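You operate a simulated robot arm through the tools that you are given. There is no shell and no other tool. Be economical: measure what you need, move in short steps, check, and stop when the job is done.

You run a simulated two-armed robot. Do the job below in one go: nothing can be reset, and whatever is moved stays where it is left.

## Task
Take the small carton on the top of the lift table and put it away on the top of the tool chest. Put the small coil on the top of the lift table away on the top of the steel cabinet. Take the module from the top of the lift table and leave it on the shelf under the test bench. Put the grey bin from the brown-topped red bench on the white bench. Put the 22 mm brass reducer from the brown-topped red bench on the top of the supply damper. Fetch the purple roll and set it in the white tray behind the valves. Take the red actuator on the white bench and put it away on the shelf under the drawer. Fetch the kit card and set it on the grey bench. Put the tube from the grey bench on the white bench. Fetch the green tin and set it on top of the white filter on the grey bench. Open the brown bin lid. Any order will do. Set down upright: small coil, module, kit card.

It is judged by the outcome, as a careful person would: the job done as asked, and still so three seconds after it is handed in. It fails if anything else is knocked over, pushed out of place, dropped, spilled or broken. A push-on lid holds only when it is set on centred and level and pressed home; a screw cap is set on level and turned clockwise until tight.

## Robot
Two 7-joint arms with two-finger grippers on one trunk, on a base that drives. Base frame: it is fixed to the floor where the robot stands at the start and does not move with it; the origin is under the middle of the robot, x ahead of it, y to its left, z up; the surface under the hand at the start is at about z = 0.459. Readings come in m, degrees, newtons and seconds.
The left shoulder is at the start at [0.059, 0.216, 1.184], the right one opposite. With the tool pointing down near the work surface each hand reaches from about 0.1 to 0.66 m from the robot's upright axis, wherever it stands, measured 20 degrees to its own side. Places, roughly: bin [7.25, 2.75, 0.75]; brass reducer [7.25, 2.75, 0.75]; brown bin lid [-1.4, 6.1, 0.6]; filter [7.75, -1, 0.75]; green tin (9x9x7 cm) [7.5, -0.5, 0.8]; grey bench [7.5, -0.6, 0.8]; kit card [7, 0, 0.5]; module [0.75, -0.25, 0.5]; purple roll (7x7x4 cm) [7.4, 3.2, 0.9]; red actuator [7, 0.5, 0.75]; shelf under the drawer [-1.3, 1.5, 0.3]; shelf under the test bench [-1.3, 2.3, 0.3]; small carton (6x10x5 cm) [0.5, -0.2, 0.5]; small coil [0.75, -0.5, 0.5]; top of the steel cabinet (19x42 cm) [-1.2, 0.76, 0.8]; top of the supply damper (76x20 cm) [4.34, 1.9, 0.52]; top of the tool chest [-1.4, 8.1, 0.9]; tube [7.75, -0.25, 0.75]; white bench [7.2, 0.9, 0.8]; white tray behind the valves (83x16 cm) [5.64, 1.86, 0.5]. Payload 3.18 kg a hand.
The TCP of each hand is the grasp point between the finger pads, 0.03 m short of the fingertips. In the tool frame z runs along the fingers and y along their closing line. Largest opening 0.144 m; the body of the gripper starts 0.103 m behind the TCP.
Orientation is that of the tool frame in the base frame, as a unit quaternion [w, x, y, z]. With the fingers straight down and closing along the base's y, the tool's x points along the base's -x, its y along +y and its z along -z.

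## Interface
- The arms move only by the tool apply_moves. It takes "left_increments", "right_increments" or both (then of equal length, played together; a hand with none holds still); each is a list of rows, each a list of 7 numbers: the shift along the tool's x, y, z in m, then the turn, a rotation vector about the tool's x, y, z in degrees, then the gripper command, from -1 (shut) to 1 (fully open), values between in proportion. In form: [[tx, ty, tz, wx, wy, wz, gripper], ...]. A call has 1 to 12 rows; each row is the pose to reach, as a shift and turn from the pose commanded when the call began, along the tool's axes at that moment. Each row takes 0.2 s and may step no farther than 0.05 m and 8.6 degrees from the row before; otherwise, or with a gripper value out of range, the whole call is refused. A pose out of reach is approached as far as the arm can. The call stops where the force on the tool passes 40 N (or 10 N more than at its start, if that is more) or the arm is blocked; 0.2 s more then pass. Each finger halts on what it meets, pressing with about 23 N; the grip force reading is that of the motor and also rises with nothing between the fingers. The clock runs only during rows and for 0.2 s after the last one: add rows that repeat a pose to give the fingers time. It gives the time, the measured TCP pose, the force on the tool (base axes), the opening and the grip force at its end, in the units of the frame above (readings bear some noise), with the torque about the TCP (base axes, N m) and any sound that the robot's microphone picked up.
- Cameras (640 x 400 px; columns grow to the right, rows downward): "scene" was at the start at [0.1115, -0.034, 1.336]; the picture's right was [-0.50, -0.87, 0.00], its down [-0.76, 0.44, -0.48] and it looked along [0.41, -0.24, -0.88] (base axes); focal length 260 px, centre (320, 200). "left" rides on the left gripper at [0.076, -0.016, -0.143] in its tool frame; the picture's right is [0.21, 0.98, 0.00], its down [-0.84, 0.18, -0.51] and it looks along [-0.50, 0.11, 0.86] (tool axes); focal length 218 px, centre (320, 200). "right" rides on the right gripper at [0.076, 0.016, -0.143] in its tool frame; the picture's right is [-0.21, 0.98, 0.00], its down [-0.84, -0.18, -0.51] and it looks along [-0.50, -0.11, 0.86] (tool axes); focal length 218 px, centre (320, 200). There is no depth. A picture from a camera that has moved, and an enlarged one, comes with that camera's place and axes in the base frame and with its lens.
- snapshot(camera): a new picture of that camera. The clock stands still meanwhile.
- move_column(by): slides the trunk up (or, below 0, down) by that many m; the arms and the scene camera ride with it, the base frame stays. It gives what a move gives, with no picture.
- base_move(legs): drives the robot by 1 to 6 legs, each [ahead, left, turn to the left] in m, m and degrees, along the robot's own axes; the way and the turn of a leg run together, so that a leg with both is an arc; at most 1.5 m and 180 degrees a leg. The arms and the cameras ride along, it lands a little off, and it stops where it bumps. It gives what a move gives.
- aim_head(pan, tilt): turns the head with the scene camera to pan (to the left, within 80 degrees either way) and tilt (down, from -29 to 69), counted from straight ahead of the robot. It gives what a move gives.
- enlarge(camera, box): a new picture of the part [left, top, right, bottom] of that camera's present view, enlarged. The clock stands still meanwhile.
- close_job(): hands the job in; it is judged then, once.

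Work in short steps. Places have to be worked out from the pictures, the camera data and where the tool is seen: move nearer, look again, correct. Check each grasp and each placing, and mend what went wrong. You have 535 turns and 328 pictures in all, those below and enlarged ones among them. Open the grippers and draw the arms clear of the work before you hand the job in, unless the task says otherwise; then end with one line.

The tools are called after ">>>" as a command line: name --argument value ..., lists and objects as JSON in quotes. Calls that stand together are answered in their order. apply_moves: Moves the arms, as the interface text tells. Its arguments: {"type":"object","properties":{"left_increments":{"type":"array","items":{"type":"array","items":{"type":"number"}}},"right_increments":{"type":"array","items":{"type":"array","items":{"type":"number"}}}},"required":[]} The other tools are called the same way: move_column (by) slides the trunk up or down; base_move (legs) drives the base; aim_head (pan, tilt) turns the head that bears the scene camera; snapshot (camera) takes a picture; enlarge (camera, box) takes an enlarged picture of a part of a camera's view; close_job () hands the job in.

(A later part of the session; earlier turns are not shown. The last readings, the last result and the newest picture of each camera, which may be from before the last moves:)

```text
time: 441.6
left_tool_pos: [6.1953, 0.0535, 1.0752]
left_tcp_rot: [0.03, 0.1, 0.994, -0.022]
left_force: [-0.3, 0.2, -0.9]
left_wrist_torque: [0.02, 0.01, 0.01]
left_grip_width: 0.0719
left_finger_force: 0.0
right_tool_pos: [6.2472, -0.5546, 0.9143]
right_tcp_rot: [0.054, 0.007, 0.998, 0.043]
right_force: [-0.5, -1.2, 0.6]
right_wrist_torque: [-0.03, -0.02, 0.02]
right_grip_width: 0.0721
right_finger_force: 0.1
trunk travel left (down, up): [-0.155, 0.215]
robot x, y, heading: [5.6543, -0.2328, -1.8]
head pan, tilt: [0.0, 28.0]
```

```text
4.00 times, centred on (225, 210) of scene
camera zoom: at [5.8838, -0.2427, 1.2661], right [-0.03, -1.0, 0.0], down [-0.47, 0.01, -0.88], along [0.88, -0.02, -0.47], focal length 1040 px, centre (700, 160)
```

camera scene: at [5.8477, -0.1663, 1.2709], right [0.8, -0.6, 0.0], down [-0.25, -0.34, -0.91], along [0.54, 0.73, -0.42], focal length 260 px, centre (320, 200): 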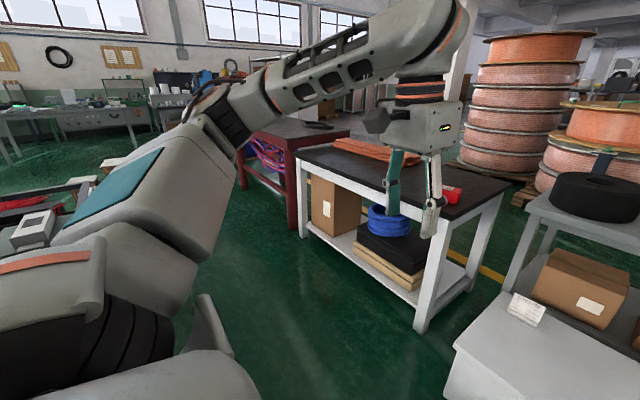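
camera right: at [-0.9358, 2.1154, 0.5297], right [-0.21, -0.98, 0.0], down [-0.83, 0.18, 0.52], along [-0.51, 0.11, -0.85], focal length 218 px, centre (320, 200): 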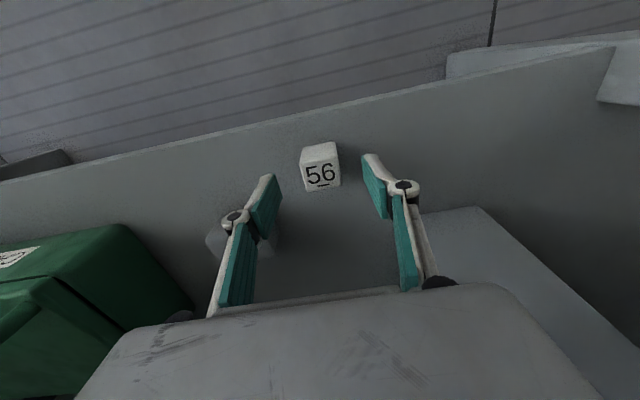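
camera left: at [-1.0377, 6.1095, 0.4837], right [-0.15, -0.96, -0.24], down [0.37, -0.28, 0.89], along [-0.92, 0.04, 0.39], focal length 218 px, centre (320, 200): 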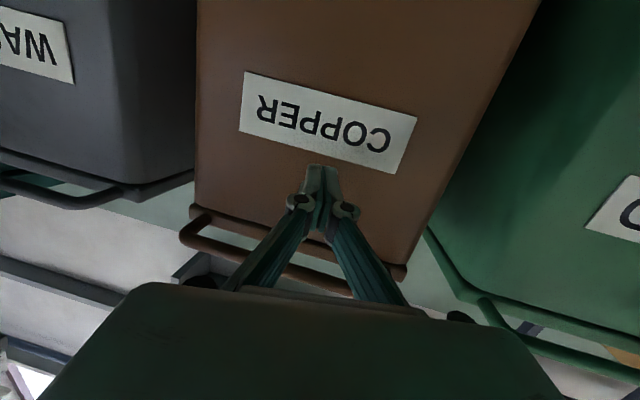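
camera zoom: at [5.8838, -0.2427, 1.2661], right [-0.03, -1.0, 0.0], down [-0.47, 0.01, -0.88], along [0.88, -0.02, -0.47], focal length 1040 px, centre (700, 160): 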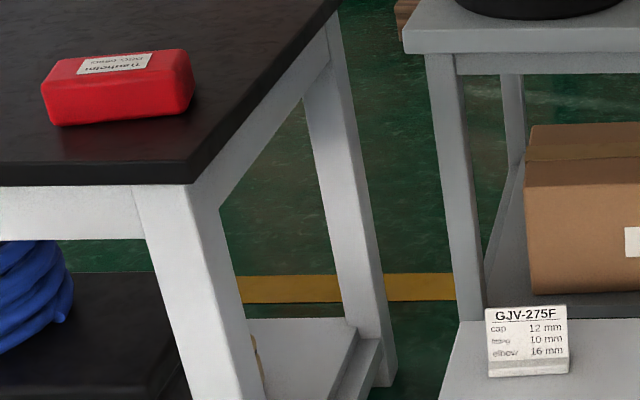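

The green tin and tube hide behind the front row. I raise the trunk for a better view over it.

>>> move_column --by 0.21

>>> base_move --legs '[[0.35, 0, 1.8]]'

>>> aim_head --pan -5 --tilt 35

>>> snapshot --camera "scene"

>>> enlarge --camera "scene" --box '[230, 110, 510, 230]'

```text
time: 443.8
left_tool_pos: [6.1949, 0.0529, 1.2851]
left_tcp_rot: [0.03, 0.1, 0.994, -0.021]
left_force: [-0.5, 0.6, 0.3]
left_wrist_torque: [0.02, -0.01, -0.03]
left_grip_width: 0.072
left_finger_force: 0.0
right_tool_pos: [6.2468, -0.5539, 1.1233]
right_tcp_rot: [0.053, 0.006, 0.998, 0.043]
right_force: [-0.3, 1.0, 1.0]
right_wrist_torque: [0.03, -0.03, 0.01]
right_grip_width: 0.072
right_finger_force: 0.1
trunk travel left (down, up): [-0.365, 0.005]
robot x, y, heading: [5.6534, -0.2334, -1.8]
head pan, tilt: [0.0, 28.0]
```

```text
time: 446.1
left_tool_pos: [6.5367, 0.0693, 1.2859]
left_tcp_rot: [0.03, 0.082, 0.996, -0.021]
left_force: [-0.5, -0.6, 0.2]
left_wrist_torque: [-0.01, 0.02, -0.04]
left_grip_width: 0.0721
left_finger_force: 0.0
right_tool_pos: [6.6107, -0.5361, 1.1247]
right_tcp_rot: [0.052, -0.012, 0.998, 0.044]
right_force: [0.0, -0.5, -0.6]
right_wrist_torque: [-0.05, 0.03, 0.02]
right_grip_width: 0.0721
right_finger_force: 0.0
trunk travel left (down, up): [-0.365, 0.005]
robot x, y, heading: [6.006, -0.2383, 0.7]
head pan, tilt: [0.0, 28.0]
```

```text
time: 446.8
left_tool_pos: [6.5355, 0.0701, 1.2851]
left_tcp_rot: [0.031, 0.082, 0.996, -0.021]
left_force: [0.0, -0.7, 0.2]
left_wrist_torque: [0.04, -0.01, 0.0]
left_grip_width: 0.072
left_finger_force: 0.1
right_tool_pos: [6.6098, -0.5362, 1.1238]
right_tcp_rot: [0.053, -0.011, 0.998, 0.044]
right_force: [0.0, 0.8, 0.1]
right_wrist_torque: [0.04, 0.01, 0.02]
right_grip_width: 0.072
right_finger_force: 0.1
trunk travel left (down, up): [-0.365, 0.005]
robot x, y, heading: [6.0079, -0.2367, 0.5]
head pan, tilt: [-5.0, 35.0]
```

```text
155 pictures are left
camera scene: at [6.1342, -0.2465, 1.4728], right [-0.08, -1.0, 0.0], down [-0.57, 0.05, -0.82], along [0.82, -0.06, -0.57], focal length 260 px, centre (320, 200)
```

scene: 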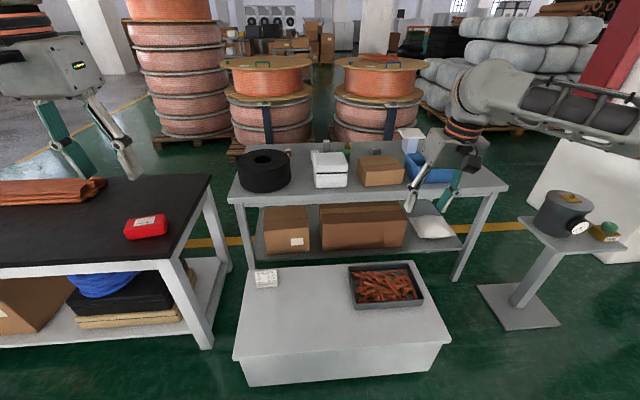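

```text
2.29 times, centred on (370, 170) of scene
camera zoom: at [6.1342, -0.2465, 1.4728], right [-0.08, -1.0, 0.0], down [-0.57, 0.05, -0.82], along [0.82, -0.06, -0.57], focal length 594 px, centre (206, 269)
```

zoom: 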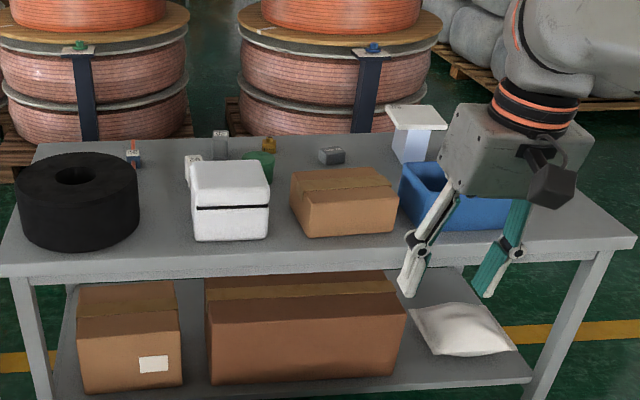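

Green tin is behind the white box; the filter has a flat white top. I zoom on the small items to identify the tube.

>>> enlarge --camera "scene" --box '[270, 125, 390, 200]'

>>> enlarge --camera "scene" --box '[380, 120, 450, 190]'

```text
5.33 times, centred on (330, 162) of scene
camera zoom: at [6.1342, -0.2465, 1.4728], right [-0.08, -1.0, 0.0], down [-0.57, 0.05, -0.82], along [0.82, -0.06, -0.57], focal length 1387 px, centre (267, 400)
```

zoom: 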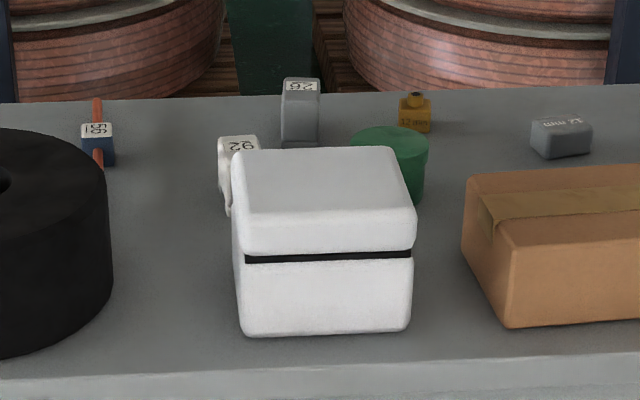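

```text
5.71 times, centred on (415, 155) of scene
camera zoom: at [6.1342, -0.2465, 1.4728], right [-0.08, -1.0, 0.0], down [-0.57, 0.05, -0.82], along [0.82, -0.06, -0.57], focal length 1486 px, centre (-223, 457)
```

zoom: 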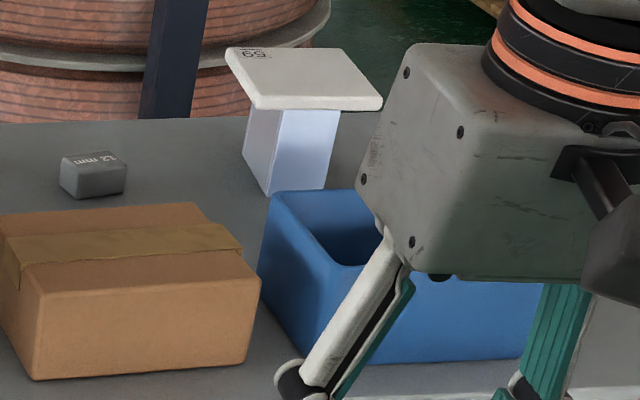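

The chest blocks the grey bench's front, so I should work from behind it (x≈8.2). I look right for a way around.

>>> aim_head --pan -45 --tilt 25

>>> snapshot --camera "scene"

>>> aim_head --pan 35 --tilt 22

>>> snapshot --camera "scene"

```text
time: 447.9
left_tool_pos: [6.5356, 0.0688, 1.2863]
left_tcp_rot: [0.03, 0.082, 0.996, -0.021]
left_force: [-0.4, 0.9, 0.1]
left_wrist_torque: [0.01, -0.01, 0.06]
left_grip_width: 0.0719
left_finger_force: 0.0
right_tool_pos: [6.6105, -0.5364, 1.1247]
right_tcp_rot: [0.053, -0.012, 0.998, 0.044]
right_force: [0.7, -0.2, -1.3]
right_wrist_torque: [0.0, 0.0, -0.04]
right_grip_width: 0.0721
right_finger_force: 0.0
trunk travel left (down, up): [-0.365, 0.005]
robot x, y, heading: [6.0039, -0.2354, 0.3]
head pan, tilt: [-45.0, 25.0]
```

```text
151 pictures are left
camera scene: at [6.1122, -0.3041, 1.4885], right [-0.7, -0.71, 0.0], down [-0.3, 0.3, -0.91], along [0.65, -0.64, -0.42], focal length 260 px, centre (320, 200)
```

scene: 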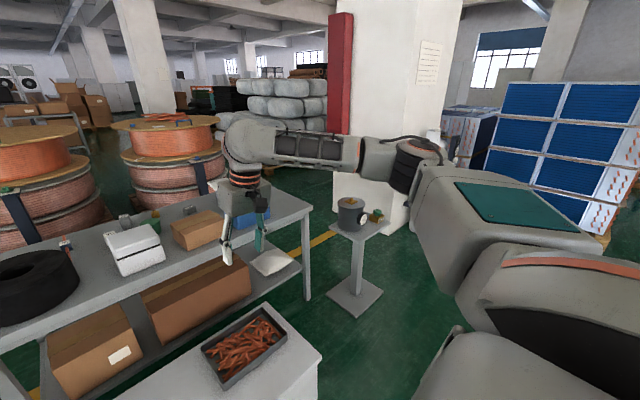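

```text
time: 449.4
left_tool_pos: [6.5362, 0.0695, 1.2855]
left_tcp_rot: [0.03, 0.082, 0.996, -0.02]
left_force: [-0.6, 0.4, 0.1]
left_wrist_torque: [0.04, -0.05, 0.0]
left_grip_width: 0.072
left_finger_force: 0.1
right_tool_pos: [6.6093, -0.5365, 1.1244]
right_tcp_rot: [0.052, -0.012, 0.998, 0.044]
right_force: [-0.6, 0.3, -0.4]
right_wrist_torque: [0.0, -0.02, 0.0]
right_grip_width: 0.0719
right_finger_force: 0.0
trunk travel left (down, up): [-0.365, 0.005]
robot x, y, heading: [6.005, -0.2366, 0.6]
head pan, tilt: [35.0, 22.0]
```

```text
150 pictures are left
camera scene: at [6.1221, -0.1857, 1.4933], right [0.58, -0.81, 0.0], down [-0.31, -0.22, -0.93], along [0.76, 0.54, -0.37], focal length 260 px, centre (320, 200)
```

scene: 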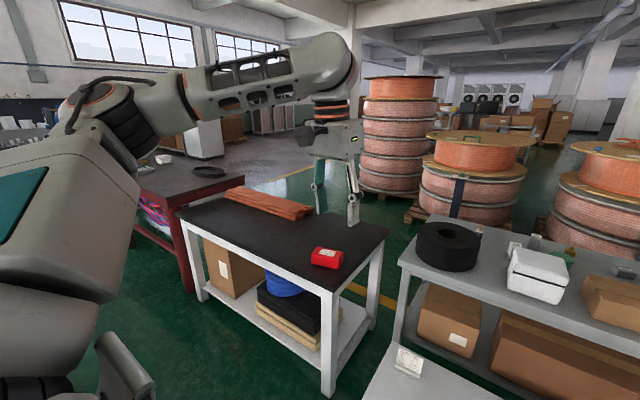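

There is a way round the right side between the pedestal and the pillar. First I fetch the kit card from the chest with the left hand: drive closer and lower the trunk.

>>> base_move --legs '[[0.2, 0, 0]]'

>>> move_column --by -0.2

>>> apply_moves --left_increments '[[-0.03, -0.02, 0.03, 0, 0, 0, 0.6], [-0.06, -0.04, 0.06, 0, 0, 0, 0.6], [-0.09, -0.06, 0.09, 0, 0, 0, 0.6], [-0.12, -0.08, 0.12, 0, 0, 0, 0.6], [-0.12, -0.1, 0.16, 0, 0, 0, 0.6], [-0.12, -0.12, 0.2, 0, 0, 0, 0.6], [-0.12, -0.12, 0.24, 0, 0, 0, 0.6], [-0.12, -0.12, 0.28, 0, 0, 0, 0.6]]'

>>> snapshot --camera "left"

```text
time: 451.0
left_tool_pos: [6.7351, 0.0705, 1.2848]
left_tcp_rot: [0.031, 0.082, 0.996, -0.02]
left_force: [0.0, -1.0, -0.2]
left_wrist_torque: [0.01, 0.05, 0.0]
left_grip_width: 0.0719
left_finger_force: 0.0
right_tool_pos: [6.81, -0.5354, 1.1235]
right_tcp_rot: [0.053, -0.012, 0.998, 0.044]
right_force: [0.4, 0.2, 0.0]
right_wrist_torque: [-0.04, 0.04, 0.0]
right_grip_width: 0.072
right_finger_force: 0.0
trunk travel left (down, up): [-0.365, 0.005]
robot x, y, heading: [6.2024, -0.238, 0.3]
head pan, tilt: [35.0, 22.0]
```

```text
time: 453.2
left_tool_pos: [6.7347, 0.0711, 1.0877]
left_tcp_rot: [0.033, 0.083, 0.996, -0.021]
left_force: [-0.4, 0.1, -0.1]
left_wrist_torque: [0.05, -0.02, 0.0]
left_grip_width: 0.0719
left_finger_force: 0.1
right_tool_pos: [6.8075, -0.535, 0.9273]
right_tcp_rot: [0.054, -0.011, 0.997, 0.044]
right_force: [-0.4, 0.0, 0.0]
right_wrist_torque: [0.01, 0.0, 0.02]
right_grip_width: 0.0722
right_finger_force: 0.2
trunk travel left (down, up): [-0.165, 0.205]
robot x, y, heading: [6.2047, -0.2372, 0.4]
head pan, tilt: [35.0, 22.0]
```

```text
time: 455.0
left_tool_pos: [6.8514, -0.0776, 0.8171]
left_tcp_rot: [0.03, 0.083, 0.996, -0.021]
left_force: [0.6, 0.3, -0.3]
left_wrist_torque: [0.03, 0.04, -0.01]
left_grip_width: 0.115
left_finger_force: 0.0
right_tool_pos: [6.8099, -0.5344, 0.9229]
right_tcp_rot: [0.053, -0.012, 0.998, 0.044]
right_force: [-0.8, 0.1, -0.5]
right_wrist_torque: [0.01, 0.0, -0.01]
right_grip_width: 0.0722
right_finger_force: 0.0
trunk travel left (down, up): [-0.165, 0.205]
robot x, y, heading: [6.2039, -0.2372, 0.4]
head pan, tilt: [35.0, 22.0]
```

```text
149 pictures are left
camera left: at [6.7656, -0.0738, 0.9554], right [-0.04, 1.0, -0.05], down [0.83, 0.06, 0.55], along [0.56, -0.02, -0.83], focal length 218 px, centre (320, 200)
```

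left: 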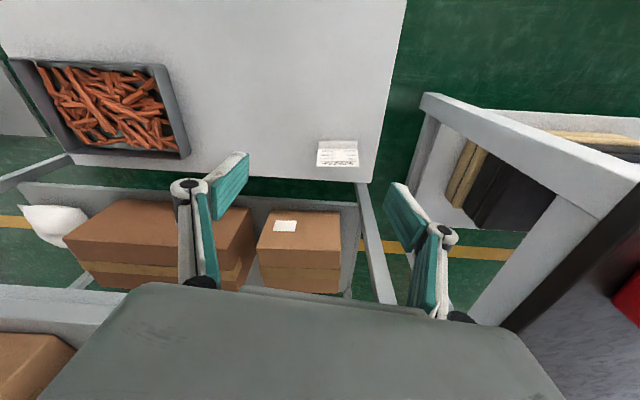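

The card is at about [6.959,-0.047,0.462], chest top ≈0.43. I align (yaw +14°, tilt fix) and hover over it.

>>> apply_moves --left_increments '[[-0.0146, 0.0094, 0.037, -0.4, 0.6, -2.4, 0.8], [-0.029, 0.019, 0.074, -0.7, 1.2, -4.7, 0.8], [-0.044, 0.028, 0.111, -1.1, 1.8, -7, 0.8], [-0.058, 0.038, 0.148, -1.4, 2.4, -9.4, 0.8], [-0.073, 0.047, 0.185, -1.8, 3, -11.7, 0.8], [-0.0875, 0.0565, 0.2215, -2.1, 3.6, -14, 0.8]]'

>>> snapshot --camera "left"

```text
time: 456.4
left_tool_pos: [6.9553, -0.0489, 0.5999]
left_tcp_rot: [-0.002, -0.039, 0.999, -0.002]
left_force: [-0.3, 0.9, -0.2]
left_wrist_torque: [-0.03, 0.03, 0.01]
left_grip_width: 0.1293
left_finger_force: 0.1
right_tool_pos: [6.8098, -0.5377, 0.9233]
right_tcp_rot: [0.053, -0.012, 0.997, 0.046]
right_force: [-0.6, 0.3, -0.9]
right_wrist_torque: [0.05, 0.02, 0.02]
right_grip_width: 0.072
right_finger_force: 0.1
trunk travel left (down, up): [-0.165, 0.205]
robot x, y, heading: [6.2053, -0.2332, 0.2]
head pan, tilt: [35.0, 22.0]
```

```text
148 pictures are left
camera left: at [6.8822, -0.0691, 0.743], right [-0.28, 0.96, 0.0], down [0.83, 0.25, 0.5], along [0.48, 0.14, -0.86], focal length 218 px, centre (320, 200)
```

left: 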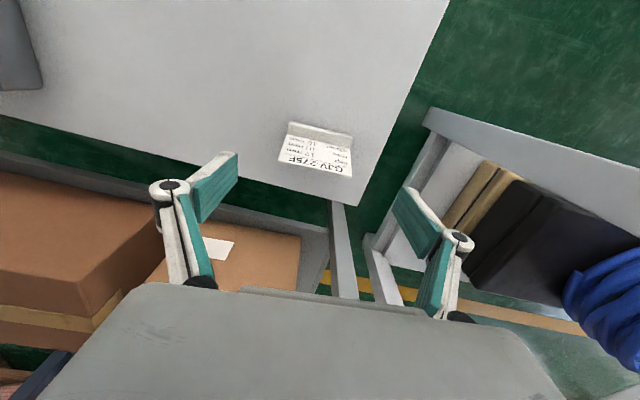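

It's a sloped card block, ~9 cm wide. Small yaw correction, descend and grip across its width.

>>> apply_moves --left_increments '[[-0.01, 0, 0.04, 0, 0, -4, 0.8], [-0.01, 0, 0.08, 0, 0, -4, 0.8], [-0.01, 0, 0.11, 0, 0, -4, 0.8], [-0.01, 0, 0.125, 0, 0, -4, 0.8], [-0.01, 0, 0.125, 0, 0, -4, 0], [-0.01, 0, 0.125, 0, 0, -4, -0.5], [-0.01, 0, 0.125, 0, 0, -4, -0.5]]'

>>> snapshot --camera "left"

```text
time: 458.0
left_tool_pos: [6.9261, -0.0372, 0.5058]
left_tcp_rot: [-0.002, -0.074, 0.997, -0.004]
left_force: [0.0, 0.1, -0.2]
left_wrist_torque: [-0.03, 0.02, -0.03]
left_grip_width: 0.0363
left_finger_force: 0.0
left hand out of reach, approached as far as the arm can: row 1, 2, 3, 4, 5, 6, 7
right_tool_pos: [6.8095, -0.5356, 0.9235]
right_tcp_rot: [0.054, -0.012, 0.998, 0.043]
right_force: [-0.7, 0.9, 0.1]
right_wrist_torque: [0.02, 0.03, 0.01]
right_grip_width: 0.0719
right_finger_force: 0.0
trunk travel left (down, up): [-0.165, 0.205]
robot x, y, heading: [6.2001, -0.2391, 0.4]
head pan, tilt: [35.0, 22.0]
```

```text
147 pictures are left
camera left: at [6.8532, -0.0618, 0.649], right [-0.35, 0.94, -0.01], down [0.81, 0.31, 0.5], along [0.47, 0.17, -0.86], focal length 218 px, centre (320, 200)
```

left: 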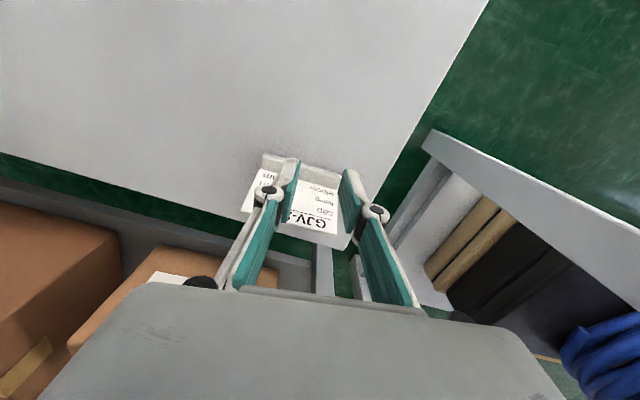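

Short of reach, the fingers closed just above the card. Reopen, rise a little, and lower the trunk for more reach.

>>> apply_moves --left_increments '[[0, 0, -0.04, 0, 0, 0, 0], [0, 0, -0.08, 0, 0, 0, 0.8], [0, 0, -0.11, 0, 0, 0, 0.8], [0, 0, -0.11, 0, 0, 0, 0.8]]'

>>> move_column --by -0.07

>>> snapshot --camera "left"

```text
time: 459.0
left_tool_pos: [6.9647, -0.0399, 0.6033]
left_tcp_rot: [-0.001, -0.074, 0.997, -0.004]
left_force: [-0.4, -0.5, -0.7]
left_wrist_torque: [-0.01, -0.01, 0.0]
left_grip_width: 0.1296
left_finger_force: 0.1
left hand out of reach, approached as far as the arm can: row 1, 2, 3, 4
right_tool_pos: [6.8089, -0.5368, 0.9228]
right_tcp_rot: [0.053, -0.012, 0.998, 0.044]
right_force: [0.0, 0.4, 0.1]
right_wrist_torque: [0.02, -0.02, -0.02]
right_grip_width: 0.072
right_finger_force: 0.0
trunk travel left (down, up): [-0.165, 0.205]
robot x, y, heading: [6.2095, -0.2344, 0.3]
head pan, tilt: [35.0, 22.0]
```

```text
time: 460.0
left_tool_pos: [6.8855, -0.0258, 0.4074]
left_tcp_rot: [-0.112, -0.074, 0.991, 0.018]
left_force: [-22.2, 38.1, 42.0]
left_wrist_torque: [-6.39, -1.22, 0.4]
left_grip_width: 0.081
left_finger_force: 38.8
right_tool_pos: [6.8044, -0.5335, 0.8609]
right_tcp_rot: [0.055, -0.013, 0.997, 0.045]
right_force: [-0.8, -1.0, 1.4]
right_wrist_torque: [0.0, -0.12, -0.01]
right_grip_width: 0.0721
right_finger_force: 0.0
trunk travel left (down, up): [-0.096, 0.273]
robot x, y, heading: [6.2042, -0.2365, 0.5]
head pan, tilt: [35.0, 22.0]
stopped: the force on the tool passed its limit at 54 N (the readings are from after the stop); the commanded pose is now the measured one
```

```text
146 pictures are left
camera left: at [6.8462, -0.0551, 0.5626], right [-0.34, 0.94, 0.09], down [0.9, 0.3, 0.32], along [0.27, 0.19, -0.94], focal length 218 px, centre (320, 200)
```

left: 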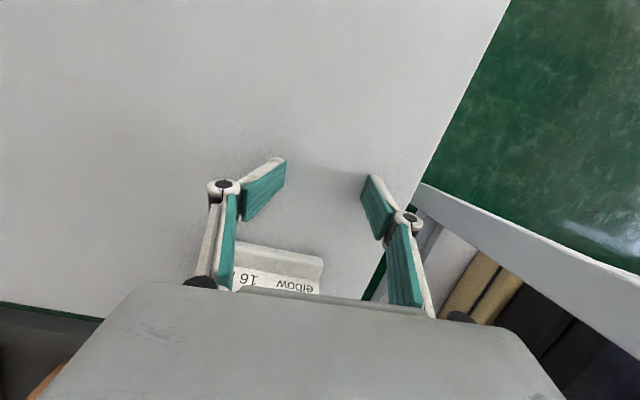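

The column drop made the fingertips touch the chest top (z≈0.38) in front of the card; the card looks undisturbed. I lift off at once.

>>> apply_moves --left_increments '[[0, 0, -0.03, 0, 0, 0, 0.8], [0, 0, -0.07, 0, 0, 0, 0.8], [0, 0, -0.11, 0, 0, 0, 0.8], [0, 0, -0.15, 0, 0, 0, 0.8]]'

>>> snapshot --camera "left"

>>> aim_head --pan 8 --tilt 45

>>> snapshot --camera "scene"

```text
time: 461.0
left_tool_pos: [6.9476, -0.0453, 0.528]
left_tcp_rot: [-0.122, -0.073, 0.99, 0.003]
left_force: [-0.6, -0.1, 1.1]
left_wrist_torque: [0.0, -0.05, -0.02]
left_grip_width: 0.1296
left_finger_force: 0.1
left hand out of reach, approached as far as the arm can: row 1, 2, 3, 4
right_tool_pos: [6.809, -0.5362, 0.8501]
right_tcp_rot: [0.049, -0.011, 0.998, 0.044]
right_force: [0.0, 0.3, -0.1]
right_wrist_torque: [0.01, -0.02, 0.02]
right_grip_width: 0.0721
right_finger_force: 0.0
trunk travel left (down, up): [-0.096, 0.273]
robot x, y, heading: [6.2066, -0.2365, 0.5]
head pan, tilt: [35.0, 22.0]
```

```text
145 pictures are left
camera left: at [6.9107, -0.0708, 0.6846], right [-0.34, 0.94, 0.08], down [0.91, 0.3, 0.3], along [0.25, 0.17, -0.95], focal length 218 px, centre (320, 200)
```

left: 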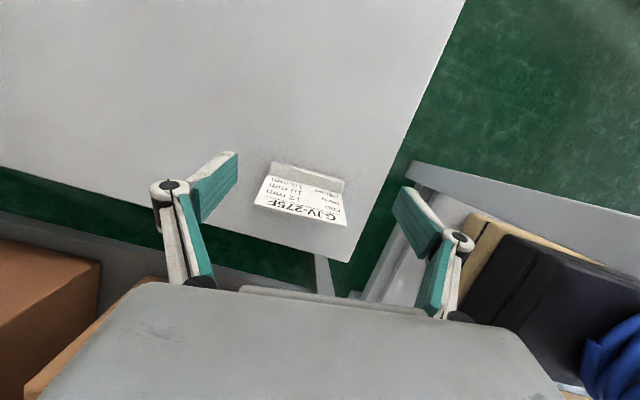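

```text
time: 461.9
left_tool_pos: [6.9466, -0.0452, 0.5263]
left_tcp_rot: [-0.122, -0.072, 0.99, 0.005]
left_force: [-0.2, 0.1, -0.4]
left_wrist_torque: [0.04, -0.03, 0.01]
left_grip_width: 0.1296
left_finger_force: 0.1
right_tool_pos: [6.8091, -0.5356, 0.8496]
right_tcp_rot: [0.047, -0.012, 0.998, 0.044]
right_force: [0.1, -0.3, 0.0]
right_wrist_torque: [0.01, 0.0, -0.01]
right_grip_width: 0.0721
right_finger_force: 0.0
trunk travel left (down, up): [-0.096, 0.273]
robot x, y, heading: [6.2097, -0.2349, 0.5]
head pan, tilt: [8.0, 45.0]
```

```text
144 pictures are left
camera scene: at [6.4886, -0.2249, 1.1691], right [0.15, -0.99, 0.0], down [-0.7, -0.1, -0.71], along [0.7, 0.1, -0.71], focal length 260 px, centre (320, 200)
```

scene: 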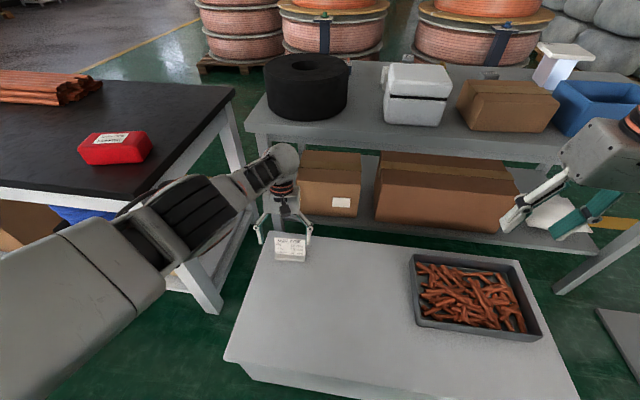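

Card centre refined to [6.977,-0.05,0.42]. I nudge the base 3 cm forward (also resetting the commanded pose) and straighten the hand at a safe height.

>>> base_move --legs '[[0.03, 0, 0]]'

>>> apply_moves --left_increments '[[0, 0, -0.005, 0, -4, 0, 0.8], [0, 0, -0.01, 0, -8, 0, 0.8], [0, 0, -0.01, 0, -12, 0, 0.8], [0, 0, -0.01, 0, -14, 0, 0.8]]'

>>> snapshot --camera "left"

```text
time: 462.7
left_tool_pos: [6.9775, -0.0446, 0.5259]
left_tcp_rot: [-0.122, -0.074, 0.99, 0.004]
left_force: [0.0, 0.8, -0.2]
left_wrist_torque: [0.02, 0.02, 0.04]
left_grip_width: 0.1295
left_finger_force: 0.1
right_tool_pos: [6.839, -0.5347, 0.8496]
right_tcp_rot: [0.047, -0.011, 0.998, 0.044]
right_force: [0.5, -0.3, 0.7]
right_wrist_torque: [-0.05, 0.01, -0.06]
right_grip_width: 0.0718
right_finger_force: 0.0
trunk travel left (down, up): [-0.096, 0.273]
robot x, y, heading: [6.2348, -0.2364, 0.3]
head pan, tilt: [8.0, 45.0]
```

```text
time: 463.7
left_tool_pos: [7.0327, -0.0517, 0.5162]
left_tcp_rot: [-0.001, -0.071, 0.997, 0.014]
left_force: [0.0, -0.4, -0.7]
left_wrist_torque: [-0.02, 0.03, 0.01]
left_grip_width: 0.1296
left_finger_force: 0.0
left hand out of reach, approached as far as the arm can: row 1, 2, 3, 4
right_tool_pos: [6.8396, -0.5328, 0.8505]
right_tcp_rot: [0.046, -0.012, 0.998, 0.044]
right_force: [0.8, -0.4, -0.3]
right_wrist_torque: [0.0, 0.0, 0.0]
right_grip_width: 0.0722
right_finger_force: 0.0
trunk travel left (down, up): [-0.096, 0.273]
robot x, y, heading: [6.2365, -0.2348, 0.2]
head pan, tilt: [8.0, 45.0]
```

```text
143 pictures are left
camera left: at [6.9602, -0.0821, 0.658], right [-0.35, 0.94, 0.03], down [0.81, 0.28, 0.51], along [0.47, 0.2, -0.86], focal length 218 px, centre (320, 200)
```

left: 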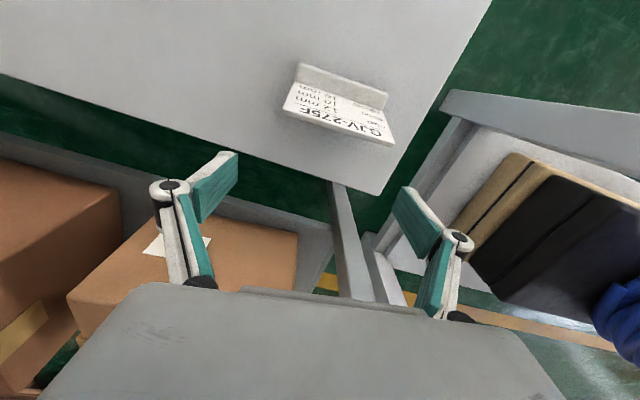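

The arm is at its reach limit; going down along its reach sphere brings x back toward 6.98. I reset with a 1 cm base move and descend carefully.

>>> base_move --legs '[[-0.01, 0, 0]]'

>>> apply_moves --left_increments '[[0.015, 0, 0.02, 0, 0, 0, 0.8], [0.03, 0, 0.04, 0, 0, 0, 0.8], [0.045, 0, 0.06, 0, 0, 0, 0.8]]'

>>> snapshot --camera "left"

```text
time: 464.4
left_tool_pos: [7.0227, -0.0518, 0.5152]
left_tcp_rot: [-0.002, -0.071, 0.997, 0.014]
left_force: [0.4, -0.1, 0.1]
left_wrist_torque: [-0.01, -0.02, -0.04]
left_grip_width: 0.1295
left_finger_force: 0.1
right_tool_pos: [6.8293, -0.5343, 0.8485]
right_tcp_rot: [0.047, -0.012, 0.998, 0.043]
right_force: [0.0, -0.4, -0.7]
right_wrist_torque: [-0.01, 0.0, -0.04]
right_grip_width: 0.0722
right_finger_force: 0.1
trunk travel left (down, up): [-0.096, 0.273]
robot x, y, heading: [6.2243, -0.2372, 0.4]
head pan, tilt: [8.0, 45.0]
```

```text
time: 465.2
left_tool_pos: [6.9909, -0.0614, 0.4468]
left_tcp_rot: [-0.004, -0.072, 0.997, 0.014]
left_force: [0.4, 0.1, 0.4]
left_wrist_torque: [0.0, 0.01, 0.01]
left_grip_width: 0.1294
left_finger_force: 0.1
left hand out of reach, approached as far as the arm can: row 1, 2, 3
right_tool_pos: [6.8299, -0.5352, 0.8488]
right_tcp_rot: [0.046, -0.011, 0.998, 0.044]
right_force: [-0.9, 0.5, -0.1]
right_wrist_torque: [0.05, -0.03, -0.01]
right_grip_width: 0.072
right_finger_force: 0.1
trunk travel left (down, up): [-0.096, 0.273]
robot x, y, heading: [6.2259, -0.2361, 0.6]
head pan, tilt: [8.0, 45.0]
```

```text
142 pictures are left
camera left: at [6.9186, -0.0917, 0.5891], right [-0.35, 0.94, 0.03], down [0.81, 0.28, 0.51], along [0.47, 0.2, -0.86], focal length 218 px, centre (320, 200)
```

left: 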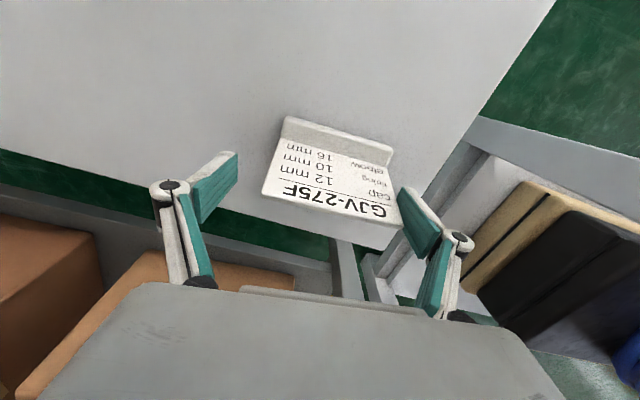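

Fingers straddle the card. Lower 2 cm more, shift 6 mm left and close.

>>> apply_moves --left_increments '[[0.005, 0.006, 0.01, 0, 0, -3, 0.8], [0.01, 0.006, 0.022, 0, 0, -3, 0.8], [0.01, 0.006, 0.022, 0, 0, -3, 0.2], [0.01, 0.006, 0.022, 0, 0, -3, -0.3], [0.01, 0.006, 0.022, 0, 0, -3, -0.6], [0.01, 0.006, 0.022, 0, 0, -3, -0.6]]'

>>> snapshot --camera "left"

```text
time: 466.6
left_tool_pos: [6.9807, -0.0559, 0.4251]
left_tcp_rot: [-0.003, -0.097, 0.995, 0.014]
left_force: [0.6, -1.2, -0.6]
left_wrist_torque: [0.02, 0.02, 0.03]
left_grip_width: 0.1036
left_finger_force: 22.9
right_tool_pos: [6.8288, -0.5354, 0.8503]
right_tcp_rot: [0.047, -0.012, 0.998, 0.044]
right_force: [0.1, -0.1, -0.3]
right_wrist_torque: [0.02, 0.0, 0.02]
right_grip_width: 0.0718
right_finger_force: 0.1
trunk travel left (down, up): [-0.096, 0.273]
robot x, y, heading: [6.2255, -0.2385, 0.4]
head pan, tilt: [8.0, 45.0]
```

```text
141 pictures are left
camera left: at [6.9101, -0.0899, 0.5682], right [-0.4, 0.92, 0.03], down [0.8, 0.33, 0.51], along [0.46, 0.22, -0.86], focal length 218 px, centre (320, 200)
```

left: 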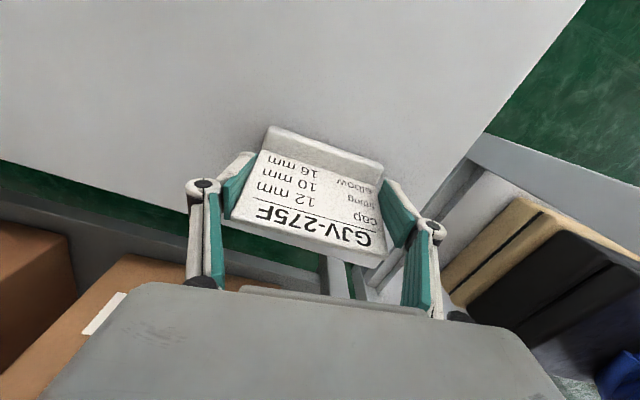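

Gripped (0.104 m, 23 N). Lift it.

>>> apply_moves --left_increments '[[0, 0, -0.02, 0, 0, 0, -1], [0, 0, -0.05, 0, 0, 0, -1], [0, 0, -0.09, 0, 0, 0, -1], [0, 0, -0.13, 0, 0, 0, -1], [0, 0, -0.17, 0, 0, 0, -1]]'

>>> snapshot --camera "scene"

```text
time: 467.8
left_tool_pos: [7.04, -0.0733, 0.5834]
left_tcp_rot: [-0.002, -0.098, 0.995, 0.014]
left_force: [0.5, 0.5, -1.7]
left_wrist_torque: [0.0, -0.03, 0.0]
left_grip_width: 0.1037
left_finger_force: 22.9
left hand out of reach, approached as far as the arm can: row 1, 2, 3, 4, 5
right_tool_pos: [6.8285, -0.536, 0.8515]
right_tcp_rot: [0.047, -0.012, 0.998, 0.044]
right_force: [0.0, -0.4, -0.3]
right_wrist_torque: [-0.02, -0.03, 0.0]
right_grip_width: 0.072
right_finger_force: 0.0
trunk travel left (down, up): [-0.096, 0.273]
robot x, y, heading: [6.2251, -0.2348, 0.3]
head pan, tilt: [8.0, 45.0]
```

```text
140 pictures are left
camera scene: at [6.5076, -0.225, 1.1696], right [0.15, -0.99, 0.0], down [-0.7, -0.1, -0.71], along [0.7, 0.1, -0.71], focal length 260 px, centre (320, 200)
```

scene: 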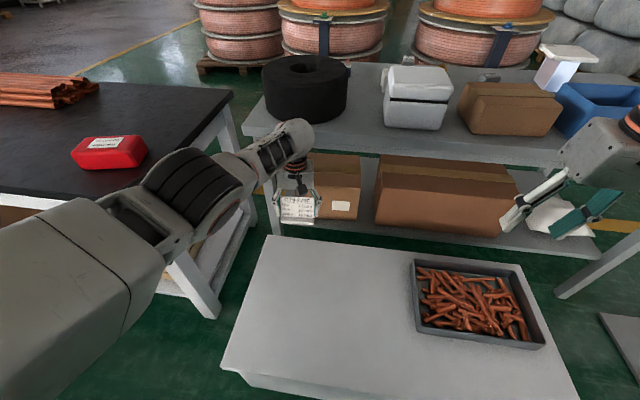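

Card is held. The straight arm drifts forward as it rises, so I back the base 0.3 m before raising further.

>>> base_move --legs '[[-0.3, 0, 0]]'

>>> apply_moves --left_increments '[[0.03, 0, -0.03, 0, 0, 0, -1], [0.06, 0, -0.06, 0, 0, 0, -1], [0.09, 0, -0.09, 0, 0, 0, -1], [0.12, 0, -0.12, 0, 0, 0, -1]]'

>>> snapshot --camera "scene"

```text
time: 469.9
left_tool_pos: [6.736, -0.0739, 0.583]
left_tcp_rot: [-0.002, -0.098, 0.995, 0.014]
left_force: [0.5, -0.7, -1.3]
left_wrist_torque: [0.0, -0.02, 0.01]
left_grip_width: 0.1037
left_finger_force: 23.0
right_tool_pos: [6.5272, -0.5355, 0.8492]
right_tcp_rot: [0.046, -0.011, 0.998, 0.044]
right_force: [-0.4, 0.7, 0.3]
right_wrist_torque: [-0.01, -0.01, 0.03]
right_grip_width: 0.0719
right_finger_force: 0.0
trunk travel left (down, up): [-0.096, 0.273]
robot x, y, heading: [5.9251, -0.2428, 0.5]
head pan, tilt: [8.0, 45.0]
```

```text
time: 471.1
left_tool_pos: [6.7192, -0.0938, 0.6195]
left_tcp_rot: [-0.042, -0.118, 0.992, 0.029]
left_force: [0.8, 0.4, -0.5]
left_wrist_torque: [-0.02, -0.02, 0.01]
left_grip_width: 0.104
left_finger_force: 22.6
left hand out of reach, approached as far as the arm can: row 1, 2, 3, 4
right_tool_pos: [6.5281, -0.5357, 0.849]
right_tcp_rot: [0.046, -0.012, 0.998, 0.044]
right_force: [0.4, -0.3, -0.8]
right_wrist_torque: [-0.01, 0.01, 0.03]
right_grip_width: 0.0719
right_finger_force: 0.0
trunk travel left (down, up): [-0.096, 0.273]
robot x, y, heading: [5.9222, -0.2416, 0.7]
head pan, tilt: [8.0, 45.0]
stopped in row 4 (left hand): the arm was blocked; the commanded pose is now the measured one
```

```text
139 pictures are left
camera scene: at [6.2064, -0.2265, 1.169], right [0.15, -0.99, 0.0], down [-0.7, -0.1, -0.71], along [0.7, 0.1, -0.71], focal length 260 px, centre (320, 200)
```

scene: 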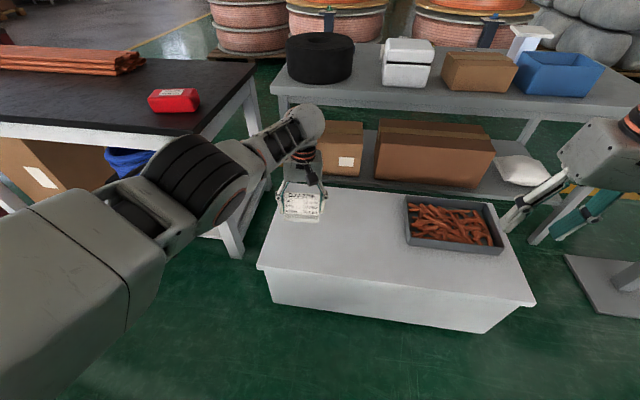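

Raise the trunk (which also leans the torso back) and see how the arm follows.

>>> move_column --by 0.2

>>> snapshot --camera "scene"

```text
time: 473.3
left_tool_pos: [6.7276, -0.1, 1.1902]
left_tcp_rot: [0.208, -0.117, 0.971, 0.0]
left_force: [-0.2, -0.3, -1.1]
left_wrist_torque: [-0.03, 0.02, -0.01]
left_grip_width: 0.1036
left_finger_force: 22.7
right_tool_pos: [6.5282, -0.5372, 1.0477]
right_tcp_rot: [0.045, -0.012, 0.998, 0.044]
right_force: [0.7, -0.3, -0.4]
right_wrist_torque: [0.0, 0.02, -0.02]
right_grip_width: 0.0721
right_finger_force: 0.1
trunk travel left (down, up): [-0.296, 0.073]
robot x, y, heading: [5.9238, -0.2355, 0.5]
head pan, tilt: [8.0, 45.0]
```

```text
138 pictures are left
camera scene: at [6.0489, -0.2282, 1.3895], right [0.15, -0.99, 0.0], down [-0.7, -0.1, -0.71], along [0.7, 0.1, -0.71], focal length 260 px, centre (320, 200)
```

scene: 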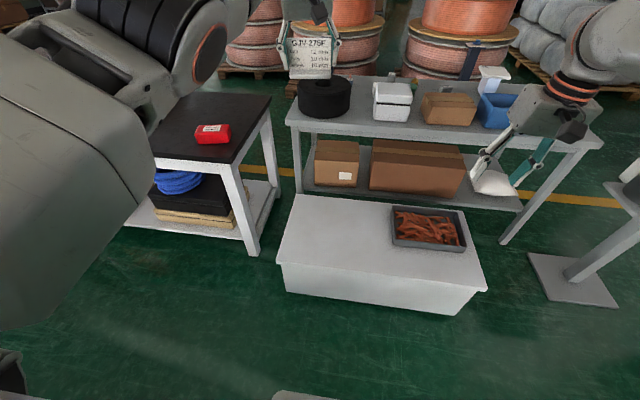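

The hand swung up; card still held. I retract it toward me while levelling.

>>> apply_moves --left_increments '[[0.028, 0.021, 0.002, 0, 3.4, 0, -1], [0.056, 0.042, 0.004, 0, 6.8, 0, -1], [0.084, 0.063, 0.006, 0, 10.2, 0, -1], [0.112, 0.084, 0.009, 0, 13.6, 0, -1], [0.14, 0.105, 0.011, 0, 17, 0, -1], [0.168, 0.126, 0.013, 0, 20.5, 0, -1], [0.195, 0.147, 0.015, 0, 24, 0, -1]]'

>>> snapshot --camera "scene"

```text
time: 474.9
left_tool_pos: [6.6597, -0.0122, 1.1155]
left_tcp_rot: [0.001, -0.117, 0.993, -0.024]
left_force: [0.2, -0.1, -1.1]
left_wrist_torque: [0.02, 0.02, -0.02]
left_grip_width: 0.1034
left_finger_force: 23.3
left hand out of reach, approached as far as the arm can: row 1, 2, 3, 4, 5, 6, 7
right_tool_pos: [6.5279, -0.5362, 1.0482]
right_tcp_rot: [0.046, -0.013, 0.998, 0.043]
right_force: [0.6, 0.3, 0.4]
right_wrist_torque: [-0.01, 0.05, 0.01]
right_grip_width: 0.0721
right_finger_force: 0.1
trunk travel left (down, up): [-0.296, 0.073]
robot x, y, heading: [5.9277, -0.2399, 0.7]
head pan, tilt: [8.0, 45.0]
```

```text
137 pictures are left
camera scene: at [6.0498, -0.2277, 1.3895], right [0.15, -0.99, 0.0], down [-0.7, -0.1, -0.71], along [0.7, 0.1, -0.71], focal length 260 px, centre (320, 200)
```

scene: 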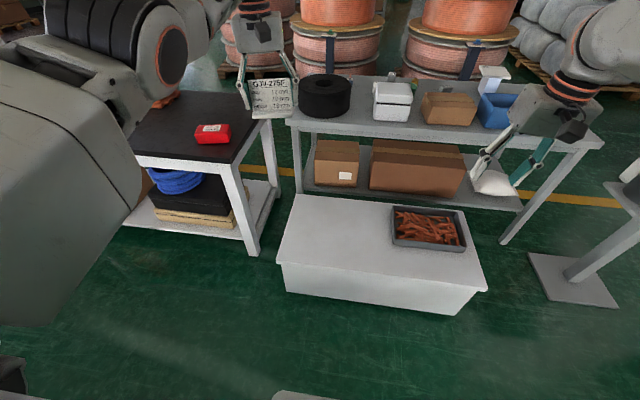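

The arm is stretched straight, but I can use that: the free right-front corner of the grey bench (≈[7.17,-1.12]) can be reached by positioning the base. I turn 20° right and move there.

>>> base_move --legs '[[0, 0, -21], [0.3, -0.6, 0], [0.3, 0, 0]]'

>>> aim_head --pan 0 --tilt 40

>>> snapshot --camera "scene"

```text
time: 483.2
left_tool_pos: [7.0642, -1.045, 1.1151]
left_tcp_rot: [-0.002, 0.064, 0.998, -0.023]
left_force: [-0.5, 0.1, -0.2]
left_wrist_torque: [0.03, -0.02, 0.0]
left_grip_width: 0.1035
left_finger_force: 23.4
right_tool_pos: [6.7568, -1.4887, 1.0487]
right_tcp_rot: [0.054, 0.166, 0.984, 0.035]
right_force: [0.0, 0.8, -0.7]
right_wrist_torque: [0.02, 0.02, 0.04]
right_grip_width: 0.0719
right_finger_force: 0.1
trunk travel left (down, up): [-0.296, 0.073]
robot x, y, heading: [6.2969, -0.9993, -20.0]
head pan, tilt: [8.0, 45.0]
```

```text
time: 483.9
left_tool_pos: [7.0638, -1.0437, 1.1163]
left_tcp_rot: [-0.002, 0.063, 0.998, -0.024]
left_force: [-0.3, -0.6, 0.3]
left_wrist_torque: [-0.02, 0.01, 0.02]
left_grip_width: 0.1036
left_finger_force: 23.2
right_tool_pos: [6.7577, -1.4878, 1.0499]
right_tcp_rot: [0.053, 0.166, 0.984, 0.035]
right_force: [0.0, -0.7, 0.1]
right_wrist_torque: [-0.02, -0.01, -0.02]
right_grip_width: 0.0721
right_finger_force: 0.1
trunk travel left (down, up): [-0.296, 0.073]
robot x, y, heading: [6.2954, -0.9999, -20.1]
head pan, tilt: [0.0, 40.0]
```

```text
136 pictures are left
camera scene: at [6.4176, -1.0443, 1.397], right [-0.34, -0.94, 0.0], down [-0.6, 0.22, -0.77], along [0.72, -0.26, -0.64], focal length 260 px, centre (320, 200)
```

scene: 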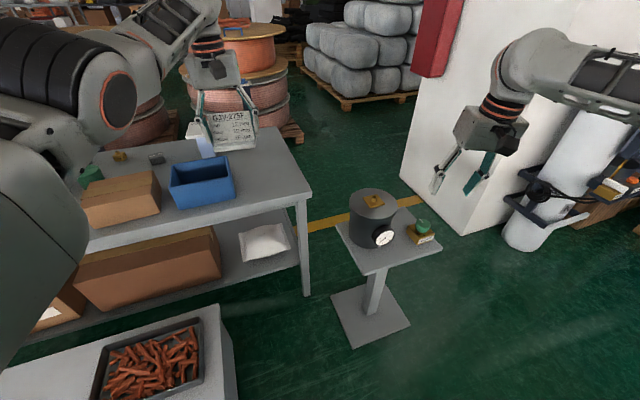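

Bench corner is free. Drive the last 0.155 m so the card is above [7.2,-1.12].

>>> base_move --legs '[[0.155, -0.025, 0]]'

>>> apply_moves --left_increments '[[0, 0, 0.04, 0, 0, 0, -1], [0, 0, 0.08, 0, 0, 0, -1], [0, 0, 0.12, 0, 0, 0, -1], [0, 0, 0.16, 0, 0, 0, -1], [0, 0, 0.2, 0, 0, 0, -1]]'

>>> snapshot --camera "scene"

>>> snapshot --camera "left"

```text
time: 485.3
left_tool_pos: [7.1993, -1.1181, 1.1151]
left_tcp_rot: [-0.002, 0.061, 0.998, -0.023]
left_force: [0.4, -0.4, -1.0]
left_wrist_torque: [0.06, 0.06, -0.01]
left_grip_width: 0.1036
left_finger_force: 23.2
right_tool_pos: [6.8948, -1.5649, 1.049]
right_tcp_rot: [0.054, 0.166, 0.984, 0.034]
right_force: [1.1, 0.9, 0.2]
right_wrist_torque: [0.03, 0.05, 0.01]
right_grip_width: 0.0719
right_finger_force: 0.0
trunk travel left (down, up): [-0.296, 0.073]
robot x, y, heading: [6.4299, -1.0716, -20.0]
head pan, tilt: [0.0, 40.0]
```

```text
time: 486.5
left_tool_pos: [7.2088, -1.1332, 0.9183]
left_tcp_rot: [-0.004, 0.063, 0.998, -0.023]
left_force: [-0.5, 0.1, -0.7]
left_wrist_torque: [-0.01, 0.02, 0.04]
left_grip_width: 0.1036
left_finger_force: 23.6
left hand out of reach, approached as far as the arm can: row 1, 2, 3, 4, 5
right_tool_pos: [6.8933, -1.564, 1.0483]
right_tcp_rot: [0.054, 0.166, 0.984, 0.035]
right_force: [0.3, -0.1, 1.2]
right_wrist_torque: [0.05, 0.02, 0.02]
right_grip_width: 0.0721
right_finger_force: 0.1
trunk travel left (down, up): [-0.296, 0.073]
robot x, y, heading: [6.4307, -1.077, -19.9]
head pan, tilt: [0.0, 40.0]
```

```text
135 pictures are left
camera scene: at [6.5533, -1.1198, 1.3969], right [-0.34, -0.94, 0.0], down [-0.6, 0.22, -0.77], along [0.72, -0.26, -0.64], focal length 260 px, centre (320, 200)
```

scene: 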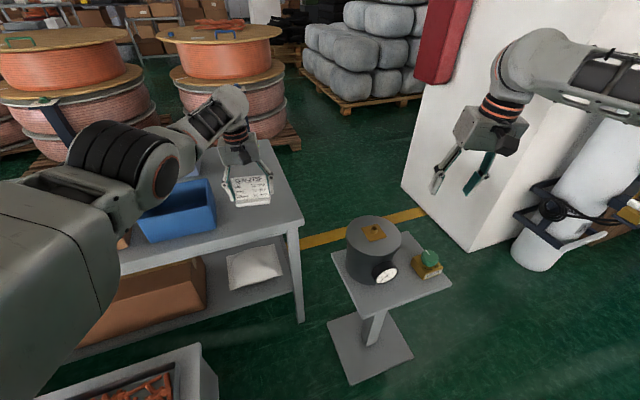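

```text
134 pictures are left
camera left: at [7.1316, -1.1333, 1.0618], right [-0.09, 1.0, -0.04], down [0.86, 0.1, 0.49], along [0.5, 0.0, -0.87], focal length 218 px, centre (320, 200)
```

left: 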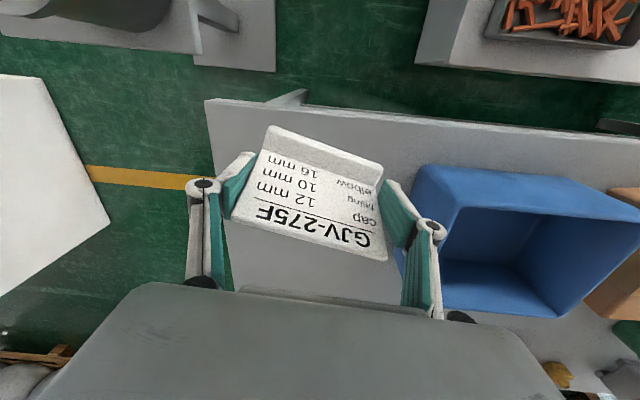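

Good position; shift 1.5 cm toward the crate and lower to contact.

>>> apply_moves --left_increments '[[0, 0.01, 0.03, 0, 0, 0, -1], [0, 0.015, 0.055, 0, 0, 0, -1], [0, 0.015, 0.07, 0, 0, 0, -1]]'

```text
time: 487.3
left_tool_pos: [7.2081, -1.1204, 0.8446]
left_tcp_rot: [-0.002, 0.061, 0.998, -0.023]
left_force: [-0.5, -0.6, -0.6]
left_wrist_torque: [0.04, 0.01, -0.03]
left_grip_width: 0.1034
left_finger_force: 23.2
right_tool_pos: [6.8932, -1.565, 1.0487]
right_tcp_rot: [0.054, 0.165, 0.984, 0.035]
right_force: [0.8, -0.3, 0.2]
right_wrist_torque: [-0.04, -0.02, -0.01]
right_grip_width: 0.0722
right_finger_force: 0.0
trunk travel left (down, up): [-0.296, 0.073]
robot x, y, heading: [6.4354, -1.0728, -20.0]
head pan, tilt: [0.0, 40.0]
```

No contact yet at z 0.845; lower in small steps.

>>> apply_moves --left_increments '[[0, 0, 0.01, 0, 0, 0, -1], [0, 0, 0.02, 0, 0, 0, -1], [0, 0, 0.03, 0, 0, 0, -1], [0, 0, 0.04, 0, 0, 0, -1]]'

>>> snapshot --camera "left"

```text
time: 488.3
left_tool_pos: [7.2033, -1.1155, 0.8192]
left_tcp_rot: [0.001, 0.063, 0.998, -0.023]
left_force: [0.7, -3.9, 22.7]
left_wrist_torque: [0.96, -0.32, -0.1]
left_grip_width: 0.1041
left_finger_force: 22.7
left hand out of reach, approached as far as the arm can: row 2, 3, 4
right_tool_pos: [6.8915, -1.5635, 1.05]
right_tcp_rot: [0.055, 0.165, 0.984, 0.036]
right_force: [-0.7, 0.5, 0.4]
right_wrist_torque: [0.0, -0.02, -0.04]
right_grip_width: 0.0719
right_finger_force: 0.1
trunk travel left (down, up): [-0.296, 0.073]
robot x, y, heading: [6.4312, -1.0745, -19.8]
head pan, tilt: [0.0, 40.0]
```

```text
133 pictures are left
camera left: at [7.1262, -1.1129, 0.9625], right [-0.08, 1.0, -0.05], down [0.86, 0.1, 0.5], along [0.5, 0.0, -0.86], focal length 218 px, centre (320, 200)
```

left: 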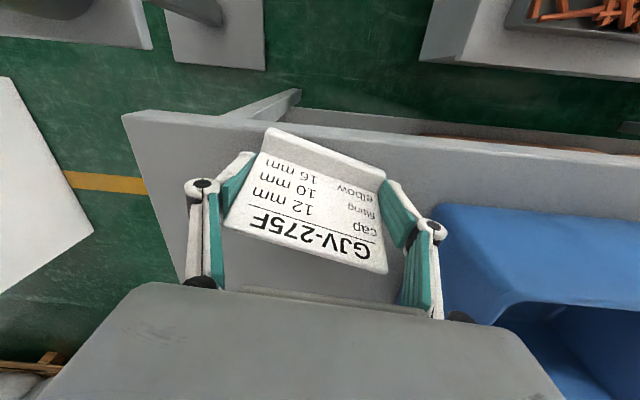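

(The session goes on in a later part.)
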